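You operate a simulated robot arm through the tools that you are given. There is no shell and no other tool.

You are at the controls of a simulated two-armed robot. One attempt, no reset.

## Task
Air switch off, drain the tank, switch on till TANK reads 100 PSI or more.
Fine: drain till the sight tube is dry, then shut the drain; the air switch ends off.

It is judged by the outcome, as a careful person would: the job done as asked, and still so three seconds after it is handed in. It fails if anything else is knocked over, pushed out of place, dropped, spilled or broken.

## Robot
Two 7-joint arms with fingered hands on one trunk that stands fixed in place. Base frame: the origin is at the foot of the trunk, x ahead of it, y to its left, z up; the work surface is at about z = 0.85. Units: m, rad, N and s.
The left shoulder is at [0.045, 0.187, 1.257], the right one opposite. With the tool pointing down near the work surface each hand reaches from about 0.1 to 0.76 m from the base axis, measured 20 degrees to its own side. Payload 3.6 kg a hand.
The tool frame of a hand sits at the grasp point between the pads (the TCP): z along the fingers, y along the line on which they close. The tips reach 0.026 m beyond it. The gripper opens to 0.088 m; its body begins 0.03 m behind the TCP. The gripper is a hand of 3 fingers: y runs from the thumb to the fingers, the wrist lies at [-0.017, -0.098, -0.164] in the tool frame, and closing takes about 1.5 s.
Orientation is told as [roll, pitch, yaw] about the base's x, y, z axes, in that order, counted from this pose: with the fingers straight down and the wrist toward the robot, the tool's x, y and z point along [0, 1, 0], [1, 0, 0] and [0, 0, -1] of the base frame.

## Interface
- The arms move only by the tool nudge_tool. It takes "left_motion", "right_motion" or both (then of equal length, played together; a hand with none holds still); each is a list of rows, each a list of 3 entries, a list of its own where there are three numbers: the opening in per cent of the stroke, from 0 (shut) to 100 (fully open), then the shift along the base's x, y, z in mm, then the turn, a rotation vector about the base's x, y, z in rad. In form: [[gripper, [x, y, z], [rx, ry, rz]], ...]. A call has 1 to 20 rows; each row shifts and turns the commanded pose from where the row before left it. Rows are played at 5 a second. More than 0.05 m and 0.15 rad between two rows, or a gripper value outside its range, and nothing of the call is played. Where a pose cannot be reached the arm comes as near as it can. A force on the tool above 90 N (or 10 N above the force at the start of the call, whichever is more), or a blocked arm, ends the call early, and 0.2 s more pass. Each finger travels about 0.153 m/s and halts on what it meets, pressing with about 22 N; the grip force reading is that of the motor and also rises with nothing between the fingers. The clock runs only during rows and for 0.2 s after the last one: add rows that do not move to give the fingers time. The reply holds the time, the measured pose of the TCP, the force on the tool along the base axes, the opening and the grip force, in the units named above and with some noise, with the torque about the TCP (base axes, N m) and any sound that the robot's microphone picked up.
- Cameras (640 x 400 px; columns grow to the right, rows downward): "scene" is now at [0.2232, 0.0417, 1.2096]; the picture's right is [0.47, -0.88, 0.00], its down [0.04, 0.02, -1.00] and it looks along [0.88, 0.47, 0.05] (base axes); focal length 214 px, centre (320, 200). "left" rides on the left gripper at [-0.056, -0.08, -0.102] in its tool frame; the picture's right is [-0.73, -0.32, 0.60], its down [0.62, -0.67, 0.41] and it looks along [0.27, 0.68, 0.69] (tool axes); focal length 247 px, centre (320, 200). "right" rides on the right gripper at [0.056, -0.08, -0.102] in its tool frame; the picture's right is [-0.73, 0.32, -0.60], its down [-0.62, -0.67, 0.41] and it looks along [-0.27, 0.68, 0.69] (tool axes); focal length 247 px, centre (320, 200). There is no depth. A picture from a camera that has moved, and an enlarged one, comes with that camera's place and axes in the base frame and with its lens.
- camera(camera): a new picture of that camera. It takes no simulated time.
- lift_body(by): moves the trunk up (or, below 0, down) by that many m; the arms and the scene camera ride with it, the base frame stays. It gives what a move gives, with no picture.
- grasp_type(shape, hand): the hand has 3 fingers and takes this shape, open, in about a second: jaw (thumb against the fingers, like two jaws); tri (thumb and two fingers); tip (a fingertip pinch); poke (one finger out to press); point (the index stretched); flat (the hand flat); cup (the hand cupped); fist (a fist). The gripper value then closes the fingers along that shape, each until it touches; the sizes above hold for jaw. It gives what a move gives, with no picture.
- turn_head(pan, tilt): turns the head with the scene camera to pan (to the left, within 1.047 rad either way) and tilt (down, from -0.506 to 1.204), counted from straight ahead of the robot (the tilt from the chest, where the trunk bows). It gives what a move gives.
- close_up(camera, box): a new picture of the part [left, top, right, bottom] of that camera's present view, enlarged. It takes no simulated time.
- finish_job(): hands the job in; it is judged then, once.

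Nothing tells you positions but the pictures and the camera data. Unless the task says otherwise, let go and move clear before handing in.

The tools are called after ">>>" by a JSON object that holds its "api" and its "payload". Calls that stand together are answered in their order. nudge_tool: Moves the arms, as the interface text tells. Its arguments: {"type":"object","properties":{"left_motion":{"type":"array","items":{"type":"array"}},"right_motion":{"type":"array","items":{"type":"array"}}},"required":[]} The other tools are called the same way: lift_body (by) moves the trunk up or down; grasp_type (shape, hand) gives the hand a shape; turn_head (pan, tilt) turns the head that bears the scene camera; camera (camera) takes a picture; close_up (camera, box) takes an enlarged picture of a part of a camera's view; finish_job () hands the job in.

At the start:

```text
time: 0.0
left_tool_pos: [0.3409, 0.4812, 1.3191]
left_orientation: [0.0, -0.001, 0.001]
left_wrist_force: [-0.1, 0.2, -0.4]
left_torque: [0.0, 0.01, 0.0]
left_gripper_width: 0.0876
left_grip_force: 0.1
left_shape: jaw
right_tool_pos: [0.4103, 0.0355, 1.238]
right_orientation: [0.0, 0.0, 0.0]
right_wrist_force: [-0.1, 0.2, 0.3]
right_torque: [0.02, 0.0, 0.0]
right_gripper_width: 0.0877
right_grip_force: 0.0
right_shape: jaw
trunk travel left (down, up): [-0.4, 0.357]
head pan, tilt (commanded): [0.485, -0.047]
```

scene: 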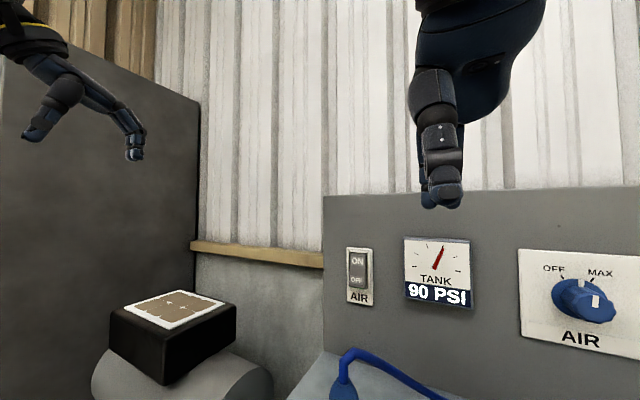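
right: 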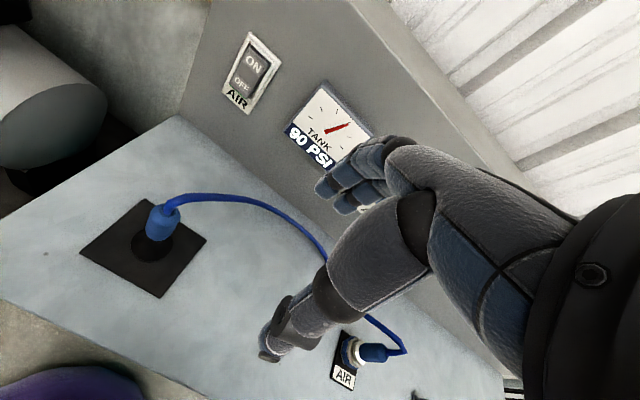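
left: 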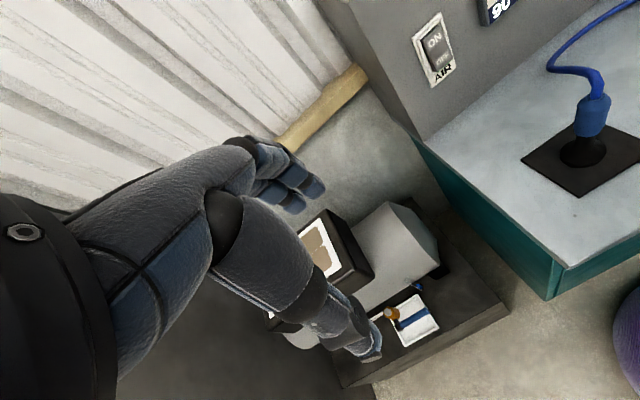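

I see a panel with an AIR rocker switch, a TANK gauge reading 90 PSI and an AIR dial, with a compressor tank on a low platform to the left that seems to have a drain on it. I'll look around before moving anything.

>>> {"api": "turn_head", "payload": {"pan": 0.6, "tilt": 0.5}}

>>> {"api": "close_up", "payload": {"camera": "left", "box": [240, 180, 520, 390]}}

>>> {"api": "camera", "payload": {"camera": "scene"}}

```text
time: 1.0
left_tool_pos: [0.341, 0.4806, 1.3193]
left_orientation: [0.0, 0.001, -0.001]
left_wrist_force: [-0.3, 0.1, 0.6]
left_torque: [-0.02, 0.03, -0.05]
left_gripper_width: 0.0875
left_grip_force: 0.0
left_shape: jaw
right_tool_pos: [0.4106, 0.035, 1.2375]
right_orientation: [-0.001, 0.001, 0.002]
right_wrist_force: [-0.1, -0.9, 0.7]
right_torque: [0.0, 0.01, -0.01]
right_gripper_width: 0.0876
right_grip_force: 0.0
right_shape: jaw
trunk travel left (down, up): [-0.4, 0.357]
head pan, tilt (commanded): [0.6, 0.499]
```

```text
1.90 times, centred on (380, 285) of left
camera zoom: at [0.2615, 0.4244, 1.423], right [-0.32, -0.73, -0.6], down [-0.67, 0.62, -0.41], along [0.68, 0.27, -0.69], focal length 470 px, centre (206, 38)
```

zoom: 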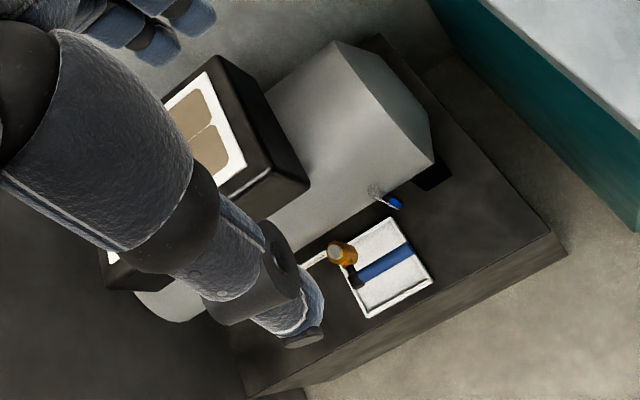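

```text
taken
camera scene: at [0.2198, 0.0518, 1.1593], right [0.56, -0.83, 0.0], down [-0.39, -0.27, -0.88], along [0.72, 0.5, -0.48], focal length 214 px, centre (320, 200)
```

scene: 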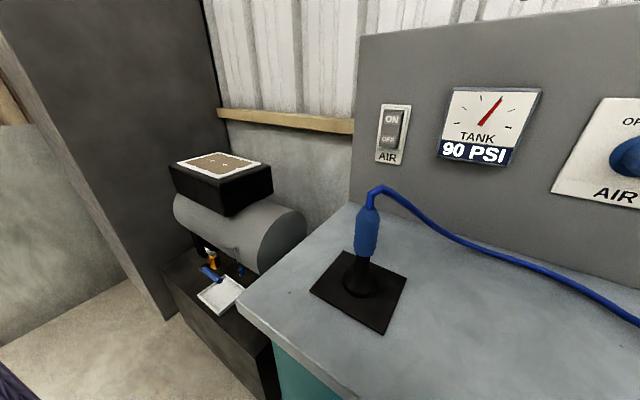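

The tank sits on a dark pedestal to the left of the bench, with something orange and blue and a white tray below it. I'll zoom in on the parts.

>>> {"api": "close_up", "payload": {"camera": "scene", "box": [150, 200, 310, 330]}}

>>> {"api": "close_up", "payload": {"camera": "scene", "box": [180, 230, 270, 320]}}

>>> {"api": "close_up", "payload": {"camera": "left", "box": [360, 250, 460, 360]}}

>>> {"api": "close_up", "payload": {"camera": "scene", "box": [360, 70, 560, 190]}}

```text
3.08 times, centred on (230, 265) of scene
camera zoom: at [0.2198, 0.0518, 1.1593], right [0.56, -0.83, 0.0], down [-0.39, -0.27, -0.88], along [0.72, 0.5, -0.48], focal length 660 px, centre (597, 0)
```

zoom: 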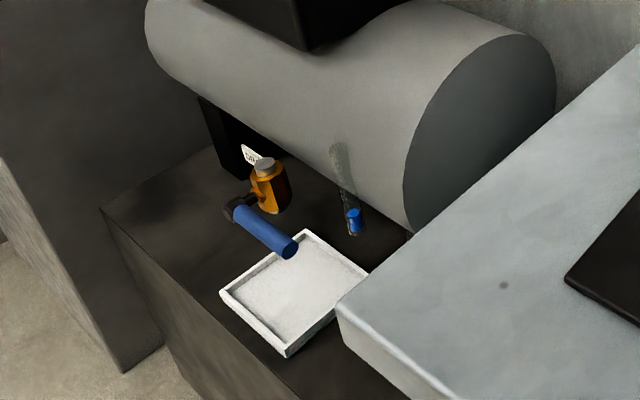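

```text
4.44 times, centred on (225, 275) of scene
camera zoom: at [0.2198, 0.0518, 1.1593], right [0.56, -0.83, 0.0], down [-0.39, -0.27, -0.88], along [0.72, 0.5, -0.48], focal length 953 px, centre (742, -133)
```

zoom: 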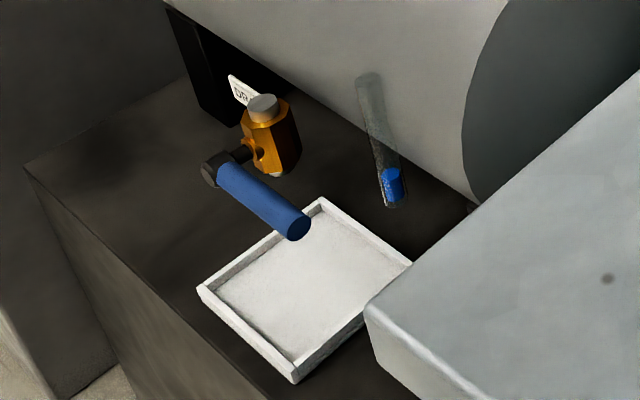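

```text
3.64 times, centred on (410, 305) of left
camera zoom: at [0.2615, 0.4244, 1.423], right [-0.32, -0.73, -0.6], down [-0.67, 0.62, -0.41], along [0.68, 0.27, -0.69], focal length 898 px, centre (-7, -182)
```

zoom: 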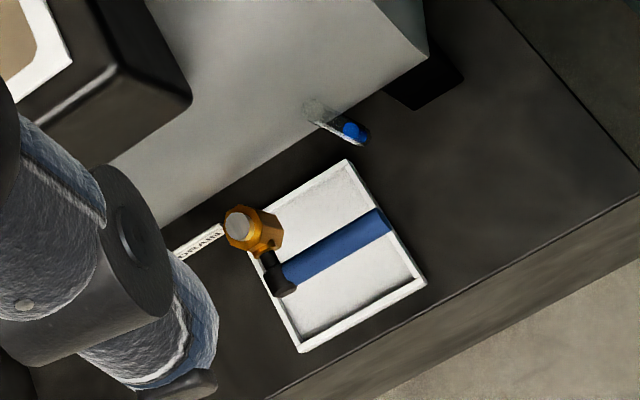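

```text
3.20 times, centred on (460, 130) of scene
camera zoom: at [0.2198, 0.0518, 1.1593], right [0.56, -0.83, 0.0], down [-0.39, -0.27, -0.88], along [0.72, 0.5, -0.48], focal length 686 px, centre (-128, 424)
```

zoom: 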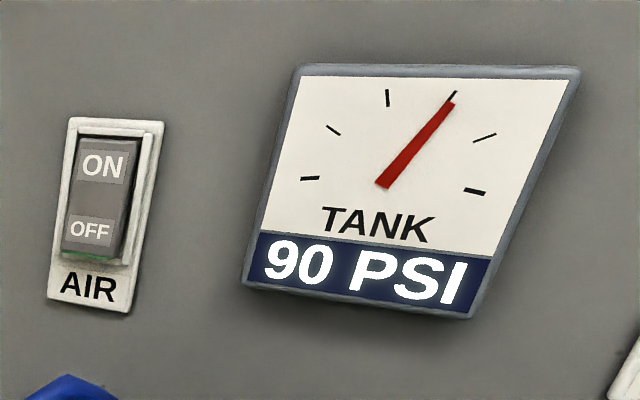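

The drain lever (blue) looks to be at about [0.433, 0.59–0.69, 0.60], horizontal across a vertical brass body, over a tray. The switch is near [0.72, 0.20, 1.07]. I'll check the rocker's state and the sight tube more closely.

>>> {"api": "close_up", "payload": {"camera": "scene", "box": [360, 90, 420, 175]}}

>>> {"api": "close_up", "payload": {"camera": "right", "box": [210, 20, 300, 120]}}

>>> {"api": "close_up", "payload": {"camera": "left", "box": [390, 0, 500, 100]}}

>>> {"api": "close_up", "payload": {"camera": "scene", "box": [215, 235, 265, 285]}}

>>> {"api": "close_up", "payload": {"camera": "right", "box": [40, 150, 440, 400]}}

```text
4.71 times, centred on (390, 132) of scene
camera zoom: at [0.2198, 0.0518, 1.1593], right [0.56, -0.83, 0.0], down [-0.39, -0.27, -0.88], along [0.72, 0.5, -0.48], focal length 1009 px, centre (-9, 518)
```

zoom: 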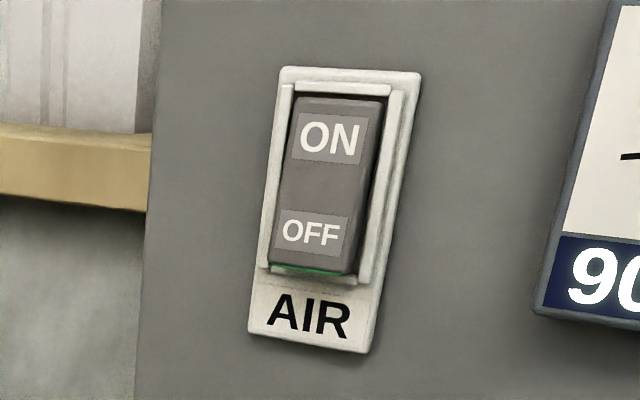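

```text
4.00 times, centred on (255, 70) of right
camera zoom: at [0.3319, 0.0913, 1.3391], right [0.32, -0.73, 0.6], down [-0.67, -0.62, -0.41], along [0.68, -0.27, -0.69], focal length 988 px, centre (580, 720)
```

zoom: 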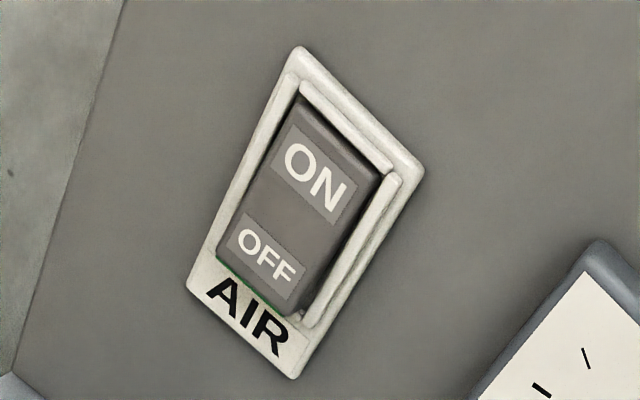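

```text
4.00 times, centred on (445, 50) of left
camera zoom: at [0.2615, 0.4244, 1.423], right [-0.32, -0.73, -0.6], down [-0.67, 0.62, -0.41], along [0.68, 0.27, -0.69], focal length 988 px, centre (-180, 800)
```

zoom: 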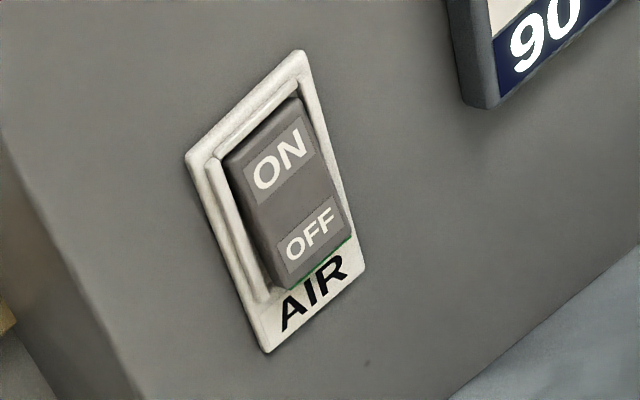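

```text
8.00 times, centred on (240, 260) of scene
camera zoom: at [0.2198, 0.0518, 1.1593], right [0.56, -0.83, 0.0], down [-0.39, -0.27, -0.88], along [0.72, 0.5, -0.48], focal length 1716 px, centre (960, -280)
```

zoom: 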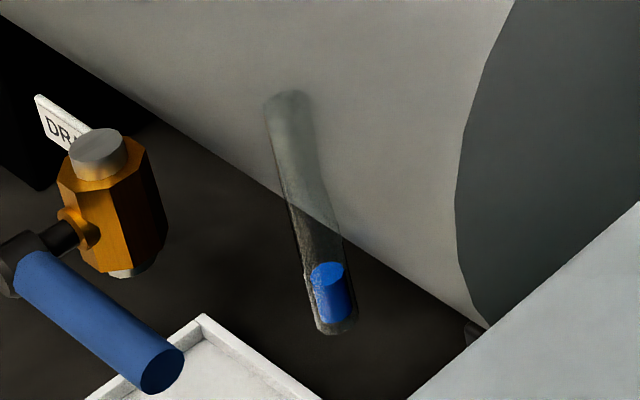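

```text
1.60 times, centred on (240, 275) of right
camera zoom: at [0.3319, 0.0913, 1.3391], right [0.32, -0.73, 0.6], down [-0.67, -0.62, -0.41], along [0.68, -0.27, -0.69], focal length 395 px, centre (448, 80)
```

zoom: 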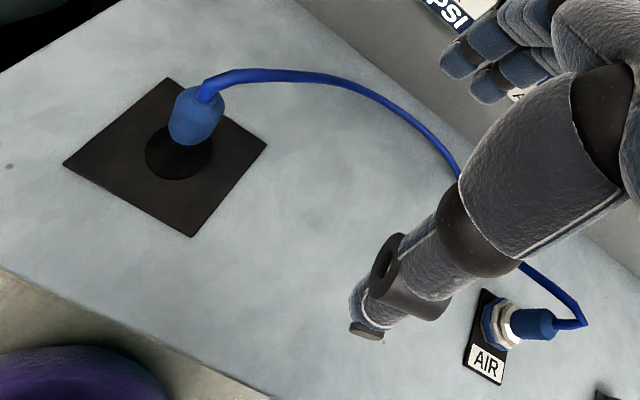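

The rocker's top is recessed and a green edge shows under its OFF end, so it seems to be ON. The sight tube has blue liquid in the bottom. I'll shape the left hand to poke and raise the trunk a little to clear the plug stand near [0.476, 0.142].

>>> {"api": "grasp_type", "payload": {"shape": "poke", "hand": "left"}}

>>> {"api": "lift_body", "payload": {"by": 0.1}}

>>> {"api": "camera", "payload": {"camera": "left"}}

>>> {"api": "camera", "payload": {"camera": "scene"}}

```text
time: 1.9
left_tool_pos: [0.3403, 0.4814, 1.3195]
left_orientation: [0.0, 0.0, 0.0]
left_wrist_force: [-0.2, -0.5, -0.1]
left_torque: [0.0, -0.01, 0.0]
left_gripper_width: 0.0
left_grip_force: 0.1
left_shape: poke
right_tool_pos: [0.4111, 0.0357, 1.2378]
right_orientation: [0.001, -0.001, 0.0]
right_wrist_force: [0.1, 1.0, 0.1]
right_torque: [0.01, -0.01, 0.0]
right_gripper_width: 0.0879
right_grip_force: 0.2
right_shape: jaw
trunk travel left (down, up): [-0.4, 0.357]
head pan, tilt (commanded): [0.6, 0.499]
```

```text
time: 3.2
left_tool_pos: [0.3407, 0.4801, 1.4185]
left_orientation: [0.001, 0.001, -0.001]
left_wrist_force: [-0.5, 0.2, 0.6]
left_torque: [-0.02, -0.03, -0.06]
left_gripper_width: 0.0
left_grip_force: 0.1
left_shape: poke
right_tool_pos: [0.4115, 0.0352, 1.3369]
right_orientation: [0.001, -0.001, -0.001]
right_wrist_force: [-0.1, 0.4, -0.1]
right_torque: [-0.02, 0.0, 0.01]
right_gripper_width: 0.0879
right_grip_force: 0.1
right_shape: jaw
trunk travel left (down, up): [-0.5, 0.257]
head pan, tilt (commanded): [0.6, 0.499]
```

```text
taken
camera left: at [0.2618, 0.4245, 1.5227], right [-0.32, -0.73, -0.6], down [-0.67, 0.62, -0.41], along [0.68, 0.27, -0.69], focal length 247 px, centre (320, 200)
```

left: 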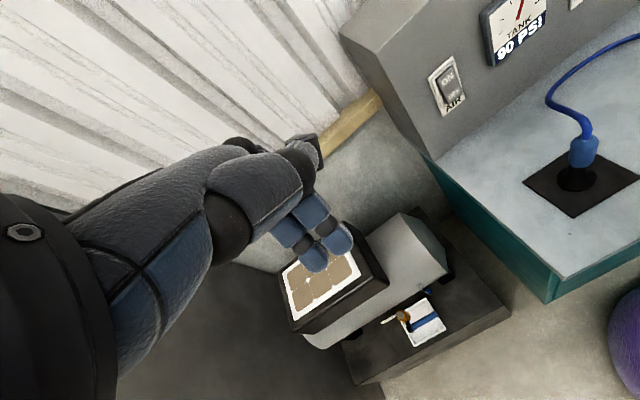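

```text
taken
camera scene: at [0.2116, 0.0519, 1.2639], right [0.56, -0.83, 0.0], down [-0.4, -0.27, -0.88], along [0.72, 0.5, -0.48], focal length 214 px, centre (320, 200)
```

scene: 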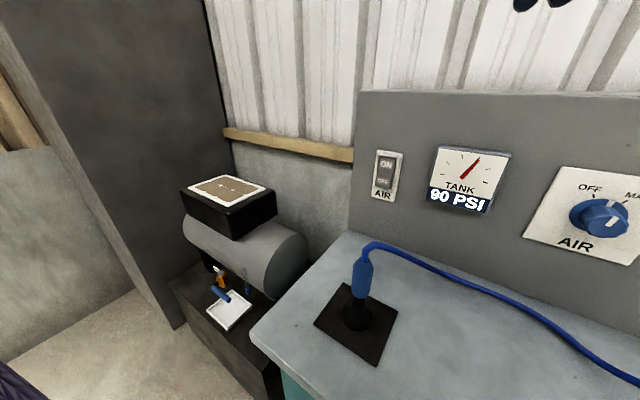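

I want to see the poke shape itself before using it.

>>> {"api": "close_up", "payload": {"camera": "left", "box": [180, 110, 380, 290]}}

>>> {"api": "turn_head", "payload": {"pan": 0.9, "tilt": -0.1}}

>>> {"api": "camera", "payload": {"camera": "scene"}}

```text
2.22 times, centred on (280, 200) of left
camera zoom: at [0.2618, 0.4245, 1.5227], right [-0.32, -0.73, -0.6], down [-0.67, 0.62, -0.41], along [0.68, 0.27, -0.69], focal length 549 px, centre (409, 200)
```

zoom: 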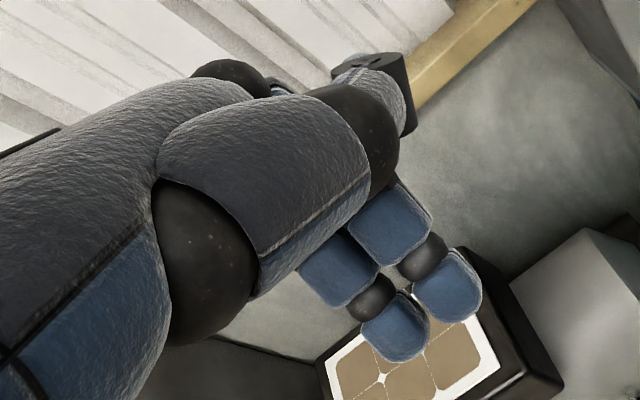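

```text
time: 4.2
left_tool_pos: [0.3418, 0.4818, 1.4189]
left_orientation: [-0.001, 0.002, 0.0]
left_wrist_force: [1.1, -0.1, 0.1]
left_torque: [0.03, -0.01, 0.01]
left_gripper_width: 0.0
left_grip_force: 0.0
left_shape: poke
right_tool_pos: [0.4109, 0.0344, 1.3389]
right_orientation: [0.0, 0.0, 0.001]
right_wrist_force: [0.5, 0.7, 0.0]
right_torque: [-0.03, 0.0, 0.03]
right_gripper_width: 0.0875
right_grip_force: 0.0
right_shape: jaw
trunk travel left (down, up): [-0.5, 0.257]
head pan, tilt (commanded): [0.901, -0.099]
```

```text
taken
camera scene: at [0.1905, 0.0687, 1.319], right [0.78, -0.62, 0.0], down [0.06, 0.08, -1.0], along [0.62, 0.78, 0.1], focal length 214 px, centre (320, 200)
```

scene: 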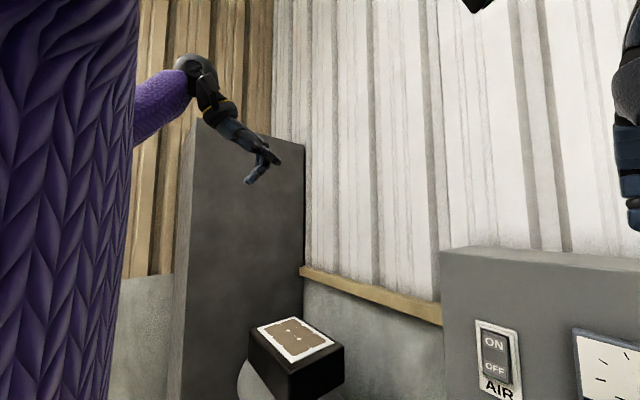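

>>> {"api": "close_up", "payload": {"camera": "scene", "box": [120, 30, 300, 200]}}

>>> {"api": "close_up", "payload": {"camera": "scene", "box": [190, 80, 290, 190]}}

```text
2.35 times, centred on (210, 115) of scene
camera zoom: at [0.1905, 0.0687, 1.319], right [0.78, -0.62, 0.0], down [0.06, 0.08, -1.0], along [0.62, 0.78, 0.1], focal length 505 px, centre (579, 400)
```

zoom: 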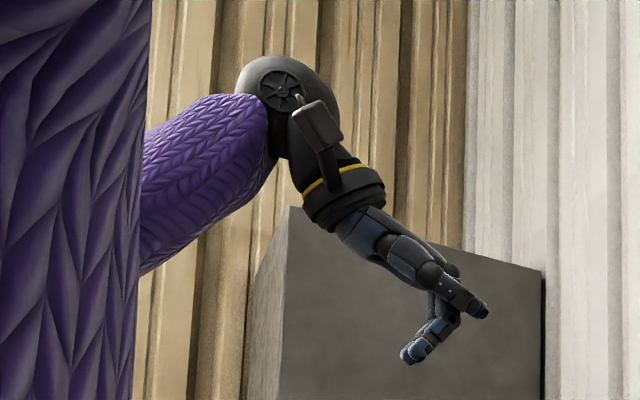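

```text
3.64 times, centred on (240, 135) of scene
camera zoom: at [0.1905, 0.0687, 1.319], right [0.78, -0.62, 0.0], down [0.06, 0.08, -1.0], along [0.62, 0.78, 0.1], focal length 780 px, centre (611, 436)
```

zoom: 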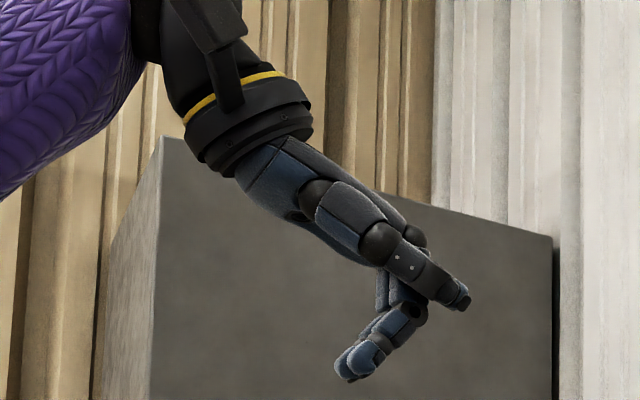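

The poke shape looks odd here, with the thumb swung across and two fingers curled. I'll try "point" to get one clear finger along the tool.

>>> {"api": "grasp_type", "payload": {"shape": "point", "hand": "left"}}

>>> {"api": "close_up", "payload": {"camera": "scene", "box": [190, 80, 310, 200]}}

>>> {"api": "close_up", "payload": {"camera": "left", "box": [180, 110, 420, 290]}}

```text
time: 5.1
left_tool_pos: [0.3407, 0.4811, 1.4195]
left_orientation: [-0.001, -0.001, -0.001]
left_wrist_force: [-0.1, -0.3, -0.1]
left_torque: [0.03, -0.03, -0.01]
left_gripper_width: 0.0826
left_grip_force: 0.2
left_shape: point
right_tool_pos: [0.4099, 0.0354, 1.3374]
right_orientation: [-0.001, 0.0, 0.0]
right_wrist_force: [0.1, 0.1, -0.2]
right_torque: [-0.03, 0.01, 0.0]
right_gripper_width: 0.0875
right_grip_force: 0.0
right_shape: jaw
trunk travel left (down, up): [-0.5, 0.257]
head pan, tilt (commanded): [0.901, -0.099]
```

```text
3.33 times, centred on (250, 140) of scene
camera zoom: at [0.1904, 0.0687, 1.3191], right [0.78, -0.62, 0.0], down [0.06, 0.08, -1.0], along [0.62, 0.78, 0.1], focal length 715 px, centre (553, 400)
```

zoom: 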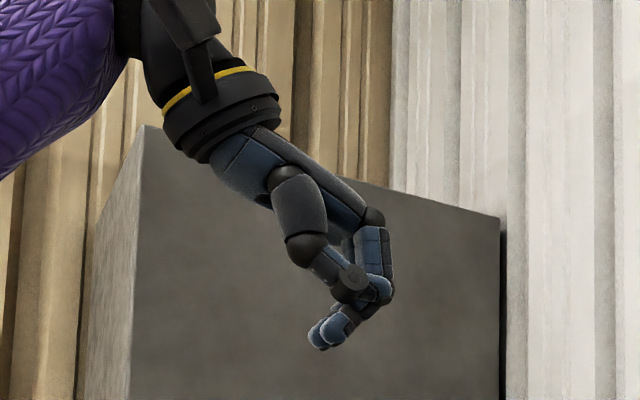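

```text
2.22 times, centred on (300, 200) of left
camera zoom: at [0.2615, 0.4244, 1.523], right [-0.32, -0.73, -0.6], down [-0.67, 0.62, -0.41], along [0.68, 0.27, -0.69], focal length 549 px, centre (364, 200)
```

zoom: 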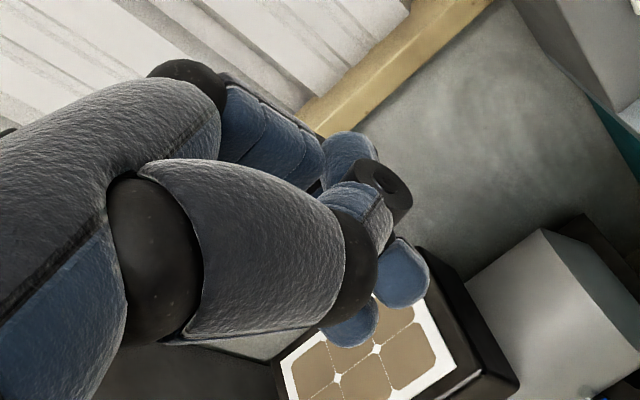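

>>> {"api": "nudge_tool", "payload": {"left_motion": [[100, [0, 0, 0], [0, 0, 0]], [100, [0, 0, 0], [0, 0, 0]], [100, [0, 0, 0], [0, 0, 0]], [100, [0, 0, 0], [0, 0, 0]]]}}

>>> {"api": "close_up", "payload": {"camera": "scene", "box": [190, 80, 310, 200]}}

>>> {"api": "close_up", "payload": {"camera": "left", "box": [180, 110, 420, 290]}}

```text
time: 6.1
left_tool_pos: [0.3409, 0.4803, 1.4186]
left_orientation: [0.001, 0.0, 0.001]
left_wrist_force: [0.4, -0.6, 0.2]
left_torque: [-0.04, 0.02, 0.0]
left_gripper_width: 0.0827
left_grip_force: 0.0
left_shape: point
right_tool_pos: [0.4108, 0.0351, 1.3378]
right_orientation: [0.001, 0.001, 0.001]
right_wrist_force: [-0.3, -0.2, 1.1]
right_torque: [0.04, 0.02, -0.02]
right_gripper_width: 0.0877
right_grip_force: 0.0
right_shape: jaw
trunk travel left (down, up): [-0.5, 0.257]
head pan, tilt (commanded): [0.901, -0.099]
```

```text
3.33 times, centred on (250, 140) of scene
camera zoom: at [0.1904, 0.0687, 1.3191], right [0.78, -0.62, 0.0], down [0.06, 0.08, -1.0], along [0.62, 0.78, 0.1], focal length 715 px, centre (553, 400)
```

zoom: 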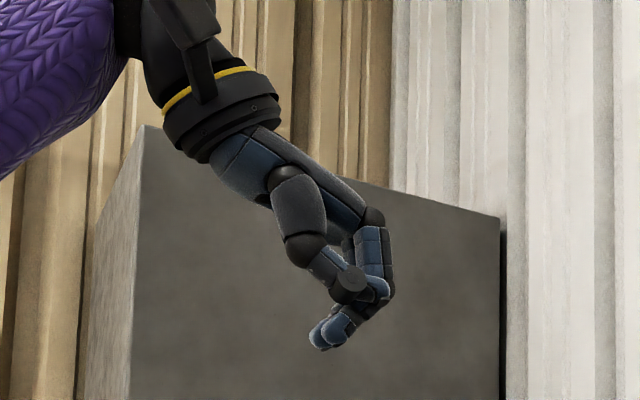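

```text
2.22 times, centred on (300, 200) of left
camera zoom: at [0.2615, 0.4244, 1.523], right [-0.32, -0.73, -0.6], down [-0.67, 0.62, -0.41], along [0.68, 0.27, -0.69], focal length 549 px, centre (364, 200)
```

zoom: 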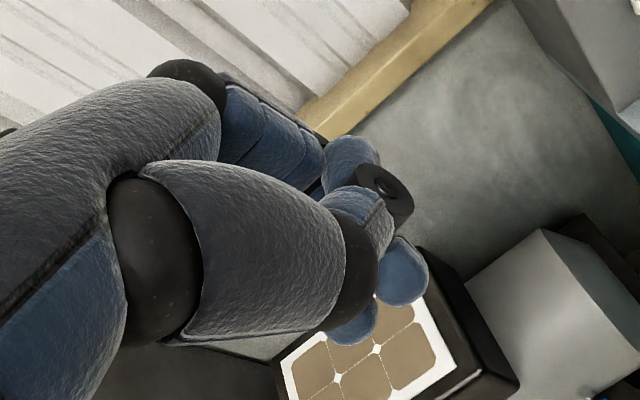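

Neither shape gives a clean single finger. I'll try the fingertip pinch, closed, since that may make a narrow tip for pressing.

>>> {"api": "grasp_type", "payload": {"shape": "tip", "hand": "left"}}

>>> {"api": "nudge_tool", "payload": {"left_motion": [[0, [0, 0, 0], [0, 0, 0]], [0, [0, 0, 0], [0, 0, 0]], [0, [0, 0, 0], [0, 0, 0]], [0, [0, 0, 0], [0, 0, 0]], [0, [0, 0, 0], [0, 0, 0]], [0, [0, 0, 0], [0, 0, 0]], [0, [0, 0, 0], [0, 0, 0]], [0, [0, 0, 0], [0, 0, 0]]]}}

>>> {"api": "close_up", "payload": {"camera": "scene", "box": [190, 80, 310, 200]}}

>>> {"api": "close_up", "payload": {"camera": "left", "box": [180, 110, 420, 290]}}

```text
time: 7.0
left_tool_pos: [0.3414, 0.4797, 1.4194]
left_orientation: [0.0, 0.0, 0.002]
left_wrist_force: [0.3, 0.6, 0.0]
left_torque: [0.0, 0.03, 0.03]
left_gripper_width: 0.0878
left_grip_force: 0.1
left_shape: tip
right_tool_pos: [0.4112, 0.0357, 1.337]
right_orientation: [0.0, 0.001, 0.0]
right_wrist_force: [0.2, 0.3, 0.1]
right_torque: [0.01, 0.03, -0.01]
right_gripper_width: 0.0875
right_grip_force: 0.1
right_shape: jaw
trunk travel left (down, up): [-0.5, 0.257]
head pan, tilt (commanded): [0.901, -0.099]
```

```text
time: 8.8
left_tool_pos: [0.3405, 0.4811, 1.4194]
left_orientation: [0.0, 0.0, 0.0]
left_wrist_force: [-0.2, -0.1, 0.5]
left_torque: [0.01, -0.02, -0.01]
left_gripper_width: 0.0
left_grip_force: 22.0
left_shape: tip
right_tool_pos: [0.4121, 0.0347, 1.3382]
right_orientation: [0.001, 0.001, 0.0]
right_wrist_force: [-0.8, 0.1, 0.2]
right_torque: [0.01, -0.01, -0.03]
right_gripper_width: 0.0877
right_grip_force: 0.0
right_shape: jaw
trunk travel left (down, up): [-0.5, 0.257]
head pan, tilt (commanded): [0.901, -0.099]
```

```text
3.33 times, centred on (250, 140) of scene
camera zoom: at [0.1904, 0.0687, 1.3191], right [0.78, -0.62, 0.0], down [0.06, 0.08, -1.0], along [0.62, 0.78, 0.1], focal length 715 px, centre (553, 400)
```

zoom: 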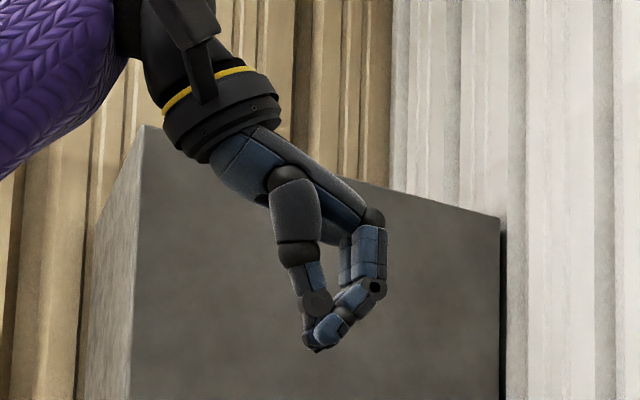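

```text
2.22 times, centred on (300, 200) of left
camera zoom: at [0.2615, 0.4244, 1.523], right [-0.32, -0.73, -0.6], down [-0.67, 0.62, -0.41], along [0.68, 0.27, -0.69], focal length 549 px, centre (364, 200)
```

zoom: 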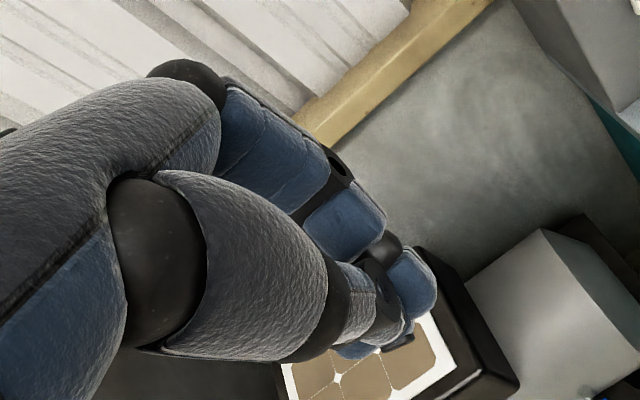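

With "tip" closed the fingertips meet in one compact tip about 0.025 m past the TCP, which will do for pressing. I'll bring the hand in with the wrist to the left, away from the plug stand, starting with the yaw.

>>> {"api": "nudge_tool", "payload": {"left_motion": [[0, [12, -12, -10], [0, 0, -0.1428]], [0, [12, -12, -10], [0, 0, -0.1428]], [0, [12, -12, -10], [0, 0, -0.1428]], [0, [12, -12, -10], [0, 0, -0.1428]], [0, [12, -12, -10], [0, 0, -0.1428]], [0, [12, -12, -10], [0, 0, -0.1428]], [0, [12, -12, -10], [0, 0, -0.1428]], [0, [12, -12, -10], [0, 0, -0.1428]], [0, [12, -12, -10], [0, 0, -0.1428]], [0, [12, -12, -10], [0, 0, -0.1428]], [0, [12, -12, -10], [0, 0, -0.1428]]]}}

>>> {"api": "turn_head", "payload": {"pan": 0.55, "tilt": 0.2}}

>>> {"api": "camera", "payload": {"camera": "scene"}}

>>> {"api": "camera", "payload": {"camera": "left"}}

```text
time: 11.2
left_tool_pos: [0.4734, 0.3482, 1.3073]
left_orientation: [0.0, -0.001, -1.573]
left_wrist_force: [0.5, 0.2, 0.0]
left_torque: [0.04, 0.0, 0.01]
left_gripper_width: 0.0001
left_grip_force: 22.2
left_shape: tip
right_tool_pos: [0.4129, 0.0352, 1.3365]
right_orientation: [0.0, 0.001, 0.0]
right_wrist_force: [0.4, -0.8, -0.3]
right_torque: [0.01, 0.01, 0.01]
right_gripper_width: 0.0877
right_grip_force: 0.2
right_shape: jaw
trunk travel left (down, up): [-0.5, 0.257]
head pan, tilt (commanded): [0.901, -0.099]
```

```text
time: 12.0
left_tool_pos: [0.4741, 0.3496, 1.3088]
left_orientation: [-0.001, 0.001, -1.572]
left_wrist_force: [0.3, 0.5, 0.1]
left_torque: [0.0, 0.01, -0.01]
left_gripper_width: 0.0002
left_grip_force: 22.0
left_shape: tip
right_tool_pos: [0.4098, 0.0354, 1.3381]
right_orientation: [-0.001, 0.0, 0.0]
right_wrist_force: [0.2, -0.8, 0.7]
right_torque: [0.01, 0.04, -0.01]
right_gripper_width: 0.0875
right_grip_force: 0.0
right_shape: jaw
trunk travel left (down, up): [-0.5, 0.257]
head pan, tilt (commanded): [0.55, 0.201]
```

```text
taken
camera scene: at [0.2158, 0.0491, 1.2918], right [0.52, -0.85, 0.0], down [-0.17, -0.1, -0.98], along [0.84, 0.51, -0.2], focal length 214 px, centre (320, 200)
```

scene: 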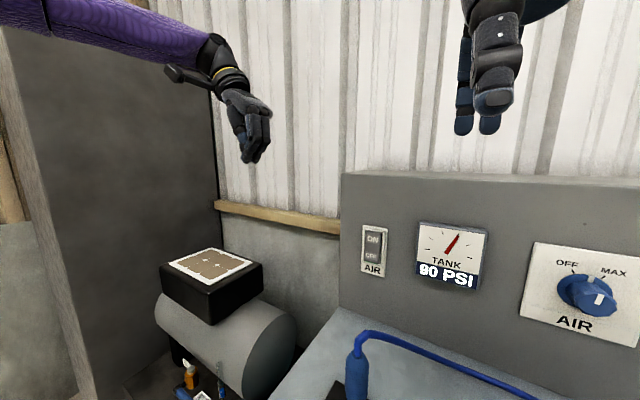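

```text
taken
camera left: at [0.4172, 0.4288, 1.4125], right [-0.73, 0.32, -0.6], down [0.62, 0.67, -0.41], along [0.27, -0.68, -0.69], focal length 247 px, centre (320, 200)
```

left: 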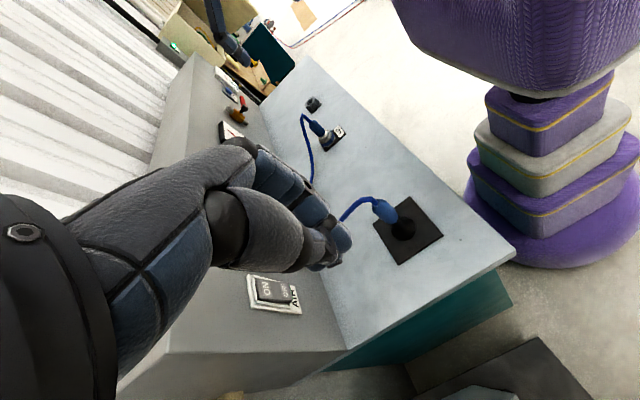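

The hand turned as commanded and is clear of the bench. Next I'll pitch the fingers forward and come up in front of the switch.

>>> {"api": "nudge_tool", "payload": {"left_motion": [[0, [10, -15, -20], [0, -0.15, 0]], [0, [10, -15, -20], [0, -0.15, 0]], [0, [10, -15, -20], [0, -0.15, 0]], [0, [10, -15, -20], [0, -0.15, 0]], [0, [10, -15, -20], [0, -0.15, 0]], [0, [10, -15, -20], [0, -0.15, 0]], [0, [10, -15, -20], [0, -0.15, 0]]]}}

>>> {"api": "camera", "payload": {"camera": "scene"}}

>>> {"api": "camera", "payload": {"camera": "left"}}

>>> {"api": "camera", "payload": {"camera": "right"}}

```text
time: 13.6
left_tool_pos: [0.5429, 0.241, 1.1695]
left_orientation: [1.051, 0.002, -1.573]
left_wrist_force: [-1.2, -0.8, 0.1]
left_torque: [0.0, 0.01, 0.0]
left_gripper_width: 0.0
left_grip_force: 22.1
left_shape: tip
right_tool_pos: [0.4119, 0.0321, 1.3365]
right_orientation: [0.003, 0.003, -0.002]
right_wrist_force: [0.0, -0.2, 0.0]
right_torque: [-0.01, 0.0, 0.02]
right_gripper_width: 0.0879
right_grip_force: 0.1
right_shape: jaw
trunk travel left (down, up): [-0.5, 0.257]
head pan, tilt (commanded): [0.55, 0.201]
```

```text
taken
camera scene: at [0.217, 0.0462, 1.2917], right [0.52, -0.85, 0.0], down [-0.17, -0.1, -0.98], along [0.84, 0.51, -0.2], focal length 214 px, centre (320, 200)
```

scene: 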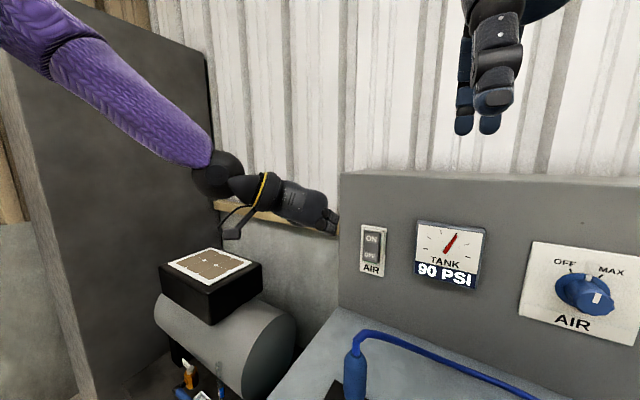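

```text
taken
camera left: at [0.4284, 0.3204, 1.1737], right [0.15, 0.32, -0.93], down [0.67, 0.66, 0.34], along [0.73, -0.68, -0.11], focal length 247 px, centre (320, 200)
```

left: 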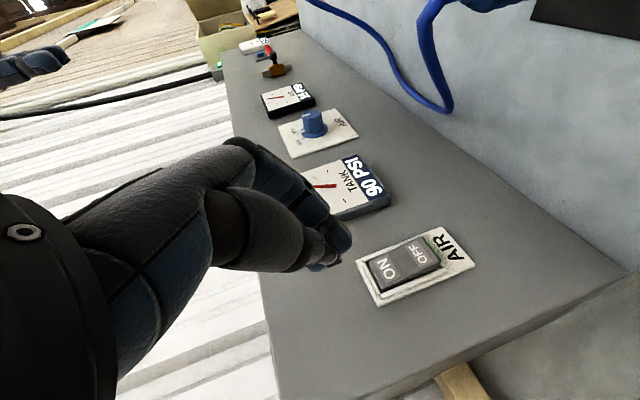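

```text
taken
camera right: at [0.3335, 0.0879, 1.439], right [0.32, -0.74, 0.6], down [-0.67, -0.62, -0.41], along [0.67, -0.27, -0.69], focal length 247 px, centre (320, 200)
```

right: 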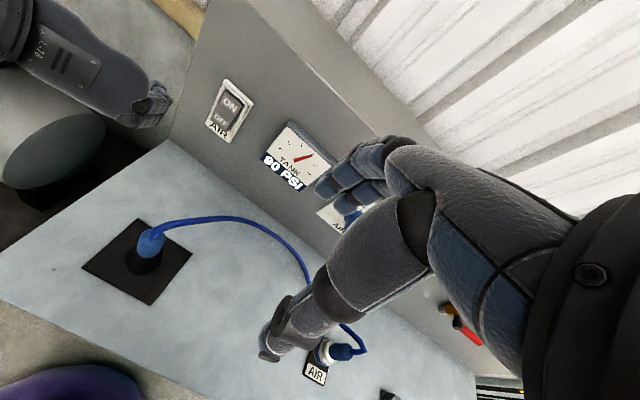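

The switch OFF end is at about [0.717, 0.200, 1.044], and my fingertip is where the geometry predicts. I'll move to just in front of the OFF half.

>>> {"api": "nudge_tool", "payload": {"left_motion": [[0, [10, -10, -30], [0, 0, 0]], [0, [10, -11, -30], [0, 0, 0]], [0, [10, -10, -30], [0, 0, 0]], [0, [14, -10, -30], [0, 0, 0]], [0, [14, 0, 0], [0, 0, 0]], [0, [14, 0, 0], [0, 0, 0]], [0, [14, 0, 0], [0, 0, 0]]]}}

>>> {"api": "camera", "payload": {"camera": "scene"}}

>>> {"api": "close_up", "payload": {"camera": "left", "box": [220, 130, 500, 320]}}

>>> {"api": "close_up", "payload": {"camera": "right", "box": [80, 40, 360, 230]}}

```text
time: 15.2
left_tool_pos: [0.5876, 0.228, 1.1193]
left_orientation: [1.048, -0.001, -1.571]
left_wrist_force: [0.1, 0.0, 0.3]
left_torque: [0.04, 0.02, -0.01]
left_gripper_width: 0.0001
left_grip_force: 21.9
left_shape: tip
left hand out of reach, approached as far as the arm can: row 3, 4, 5, 6, 7
right_tool_pos: [0.4115, 0.0349, 1.3366]
right_orientation: [0.0, 0.0, 0.0]
right_wrist_force: [-0.8, 0.5, -0.1]
right_torque: [0.05, -0.04, 0.02]
right_gripper_width: 0.0877
right_grip_force: 0.0
right_shape: jaw
trunk travel left (down, up): [-0.5, 0.257]
head pan, tilt (commanded): [0.55, 0.201]
```

```text
taken
camera scene: at [0.2159, 0.0491, 1.2918], right [0.52, -0.85, 0.0], down [-0.17, -0.1, -0.98], along [0.84, 0.51, -0.2], focal length 214 px, centre (320, 200)
```

scene: 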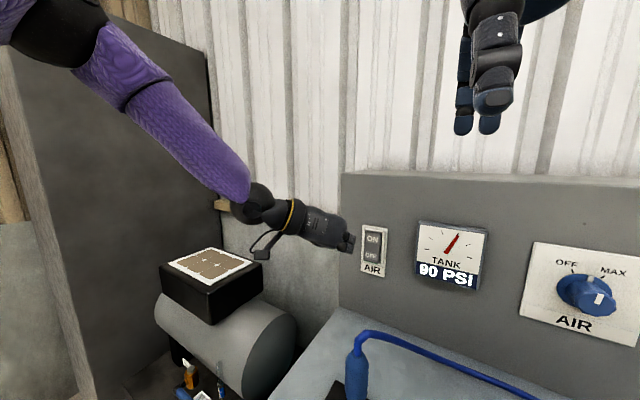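

```text
2.11 times, centred on (360, 225) of left
camera zoom: at [0.4723, 0.3084, 1.1233], right [0.15, 0.32, -0.94], down [0.67, 0.66, 0.34], along [0.73, -0.68, -0.11], focal length 520 px, centre (236, 147)
```

zoom: 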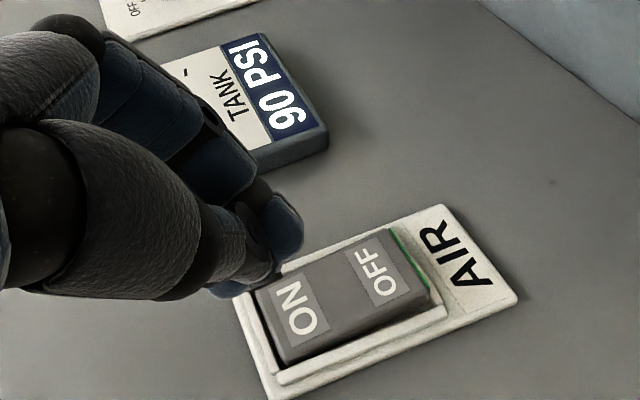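

```text
2.11 times, centred on (220, 135) of right
camera zoom: at [0.332, 0.0914, 1.4391], right [0.32, -0.73, 0.6], down [-0.67, -0.62, -0.41], along [0.68, -0.27, -0.69], focal length 520 px, centre (530, 337)
```

zoom: 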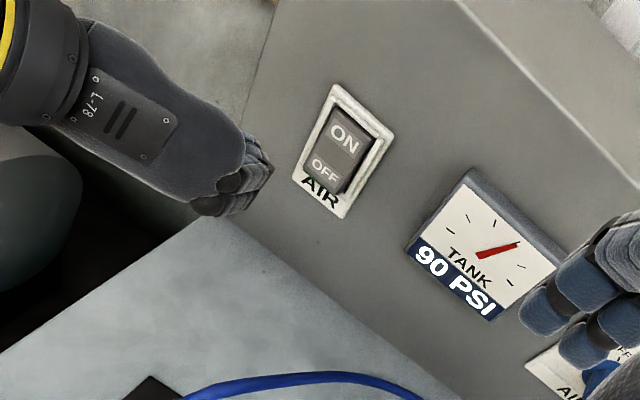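

The yaw pose runs out of reach here, so I'll roll the hand about 45° so the forearm can come from the left and slightly below. I'll back off a bit while turning, then lower the trunk.

>>> {"api": "nudge_tool", "payload": {"left_motion": [[0, [-10, 5, 10], [-0.1133, 0, 0.0655]], [0, [-10, 5, 10], [-0.1133, 0, 0.0655]], [0, [-10, 5, 10], [-0.1133, 0, 0.0655]], [0, [0, 0, 10], [-0.1133, 0, 0.0655]], [0, [0, 0, 10], [-0.1133, 0, 0.0655]], [0, [0, 0, 10], [-0.1133, 0, 0.0655]], [0, [0, 0, 5], [0, -0.09, 0]], [0, [0, 0, 5], [0, -0.09, 0]]]}}

>>> {"api": "camera", "payload": {"camera": "scene"}}

>>> {"api": "camera", "payload": {"camera": "left"}}

```text
time: 17.0
left_tool_pos: [0.5574, 0.2435, 1.1896]
left_orientation: [1.104, -0.729, -1.245]
left_wrist_force: [-0.4, 0.4, 0.7]
left_torque: [0.01, 0.01, 0.05]
left_gripper_width: 0.0002
left_grip_force: 21.9
left_shape: tip
right_tool_pos: [0.4106, 0.0345, 1.3356]
right_orientation: [0.0, 0.0, 0.001]
right_wrist_force: [-0.3, 0.2, -0.4]
right_torque: [-0.03, 0.02, -0.01]
right_gripper_width: 0.0876
right_grip_force: 0.1
right_shape: jaw
trunk travel left (down, up): [-0.5, 0.257]
head pan, tilt (commanded): [0.55, 0.201]
```

```text
taken
camera scene: at [0.2159, 0.0488, 1.2918], right [0.52, -0.85, 0.0], down [-0.17, -0.1, -0.98], along [0.84, 0.51, -0.2], focal length 214 px, centre (320, 200)
```

scene: 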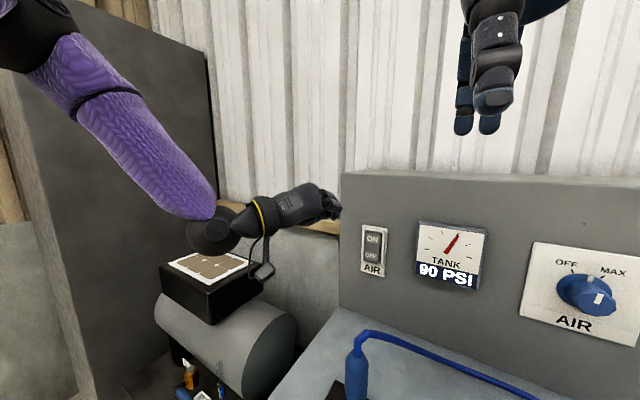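

```text
taken
camera left: at [0.4303, 0.2606, 1.1347], right [0.32, -0.29, -0.9], down [0.38, 0.91, -0.17], along [0.87, -0.29, 0.4], focal length 247 px, centre (320, 200)
```

left: 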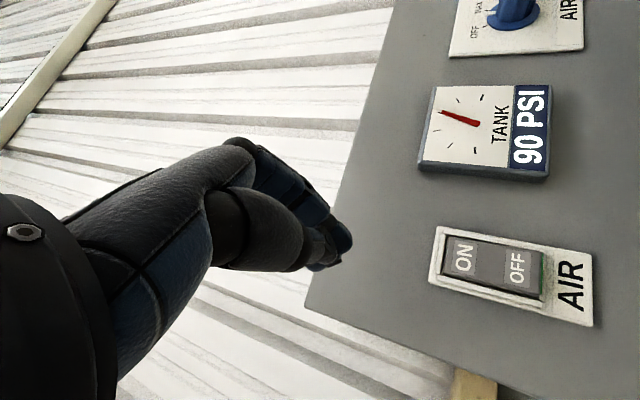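

The hand is now rolled and free. I'll lower the trunk 0.12 m to gain forward reach; the right hand stays well above the hose at about 1.22.

>>> {"api": "lift_body", "payload": {"by": -0.12}}

>>> {"api": "nudge_tool", "payload": {"left_motion": [[0, [10, -10, -5], [0, 0, 0]], [0, [15, -12, -5], [0, 0, 0]], [0, [15, -10, -5], [0, 0, 0]], [0, [15, -10, -3], [0, 0, 0]]]}}

>>> {"api": "camera", "payload": {"camera": "scene"}}

>>> {"api": "camera", "payload": {"camera": "left"}}

>>> {"api": "camera", "payload": {"camera": "right"}}

```text
time: 18.5
left_tool_pos: [0.5575, 0.243, 1.0704]
left_orientation: [1.107, -0.73, -1.246]
left_wrist_force: [0.7, 0.2, -0.4]
left_torque: [-0.01, -0.03, -0.03]
left_gripper_width: 0.0
left_grip_force: 22.2
left_shape: tip
right_tool_pos: [0.4105, 0.0341, 1.2174]
right_orientation: [-0.001, 0.0, 0.001]
right_wrist_force: [0.1, -0.6, -0.6]
right_torque: [0.01, 0.05, 0.02]
right_gripper_width: 0.0876
right_grip_force: 0.1
right_shape: jaw
trunk travel left (down, up): [-0.38, 0.377]
head pan, tilt (commanded): [0.55, 0.201]
```

```text
time: 19.5
left_tool_pos: [0.6055, 0.2096, 1.0669]
left_orientation: [1.104, -0.729, -1.244]
left_wrist_force: [-1.4, 0.2, -0.4]
left_torque: [0.03, 0.0, 0.02]
left_gripper_width: 0.0001
left_grip_force: 21.8
left_shape: tip
left hand out of reach, approached as far as the arm can: row 3, 4
right_tool_pos: [0.4116, 0.0343, 1.2171]
right_orientation: [0.001, -0.001, 0.001]
right_wrist_force: [-2.2, 0.0, 0.6]
right_torque: [0.02, -0.01, 0.03]
right_gripper_width: 0.0877
right_grip_force: 0.0
right_shape: jaw
trunk travel left (down, up): [-0.38, 0.377]
head pan, tilt (commanded): [0.55, 0.201]
```

```text
taken
camera scene: at [0.2266, 0.0489, 1.1656], right [0.52, -0.85, 0.0], down [-0.17, -0.1, -0.98], along [0.84, 0.51, -0.2], focal length 214 px, centre (320, 200)
```

scene: 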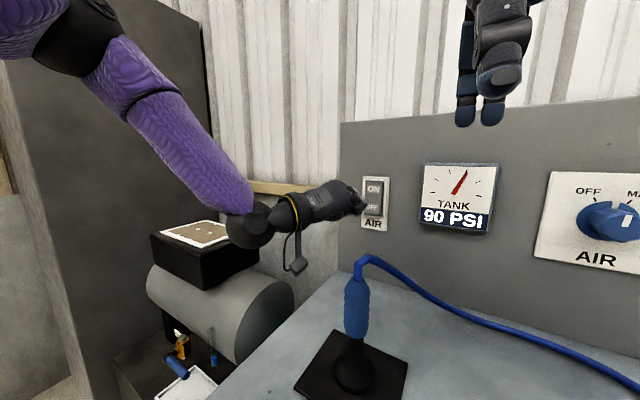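

```text
taken
camera left: at [0.4772, 0.2272, 1.0125], right [0.31, -0.29, -0.9], down [0.38, 0.91, -0.16], along [0.87, -0.29, 0.4], focal length 247 px, centre (320, 200)
```

left: 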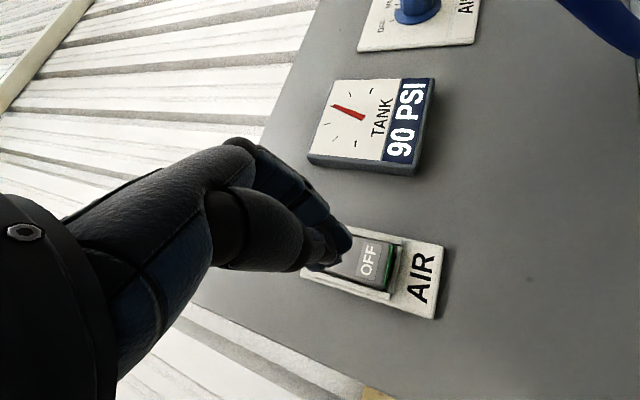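

```text
taken
camera right: at [0.332, 0.091, 1.3191], right [0.32, -0.73, 0.6], down [-0.67, -0.62, -0.41], along [0.68, -0.27, -0.69], focal length 247 px, centre (320, 200)
```

right: 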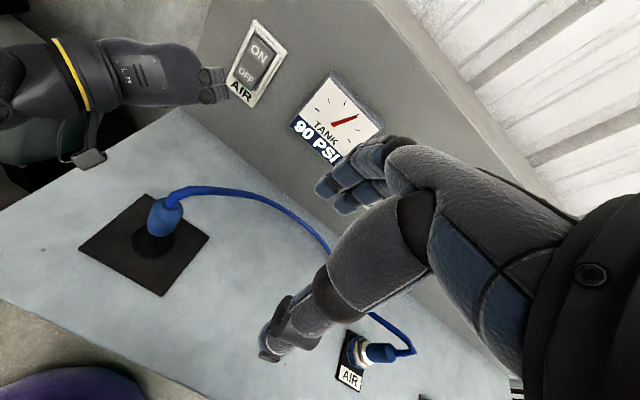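

The limit now seems to be the wrist bending up, so I'll use a fingers-down attitude (yaw −20°, pitch −30°). In that pose the bent finger knuckles face the panel and can press the OFF half.

>>> {"api": "nudge_tool", "payload": {"left_motion": [[0, [-10, 5, 5], [-0.0695, 0.1079, 0.0265]], [0, [-10, 5, 5], [-0.0695, 0.1079, 0.0265]], [0, [0, 0, 0], [-0.0695, 0.1079, 0.0265]], [0, [0, 0, 0], [-0.0695, 0.1079, 0.0265]], [0, [0, 0, 0], [-0.0695, 0.1079, 0.0265]], [0, [0, 0, 0], [-0.0695, 0.1079, 0.0265]], [0, [0, 0, 0], [-0.0695, 0.1079, 0.0265]]]}}

>>> {"api": "camera", "payload": {"camera": "scene"}}

>>> {"api": "camera", "payload": {"camera": "right"}}

>>> {"api": "camera", "payload": {"camera": "left"}}

```text
time: 21.1
left_tool_pos: [0.5844, 0.2199, 1.0774]
left_orientation: [-0.002, -0.524, -0.347]
left_wrist_force: [-0.9, -1.2, -0.3]
left_torque: [0.0, -0.01, 0.01]
left_gripper_width: 0.0
left_grip_force: 21.8
left_shape: tip
right_tool_pos: [0.4109, 0.0348, 1.2174]
right_orientation: [0.0, 0.0, 0.0]
right_wrist_force: [0.4, -0.2, 0.5]
right_torque: [0.0, 0.01, 0.01]
right_gripper_width: 0.0878
right_grip_force: 0.1
right_shape: jaw
trunk travel left (down, up): [-0.38, 0.377]
head pan, tilt (commanded): [0.55, 0.201]
```

```text
taken
camera scene: at [0.2265, 0.0489, 1.1656], right [0.52, -0.85, 0.0], down [-0.17, -0.1, -0.98], along [0.84, 0.51, -0.2], focal length 214 px, centre (320, 200)
```

scene: 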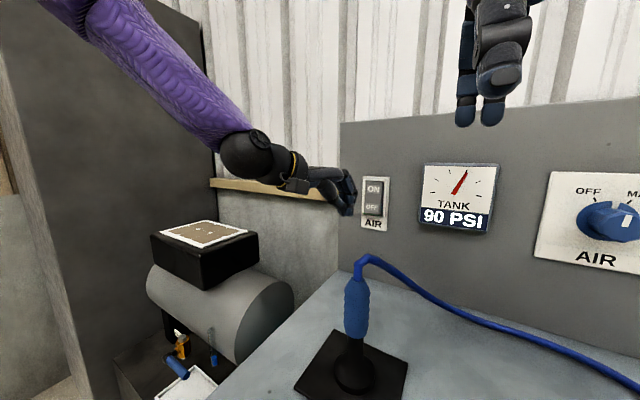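

```text
taken
camera right: at [0.3319, 0.0911, 1.3191], right [0.32, -0.73, 0.6], down [-0.67, -0.62, -0.41], along [0.68, -0.27, -0.69], focal length 247 px, centre (320, 200)
```

right: 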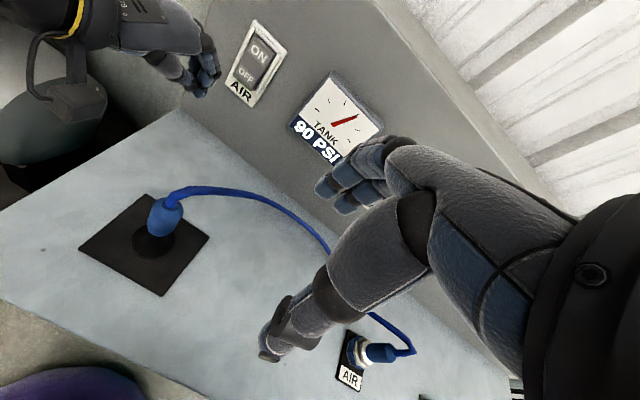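

```text
taken
camera left: at [0.4531, 0.209, 1.1277], right [-0.23, -0.7, -0.68], down [-0.14, 0.71, -0.69], along [0.96, -0.07, -0.26], focal length 247 px, centre (320, 200)
```

left: 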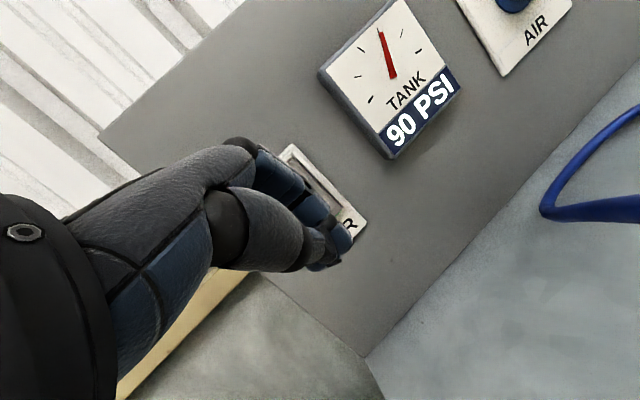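

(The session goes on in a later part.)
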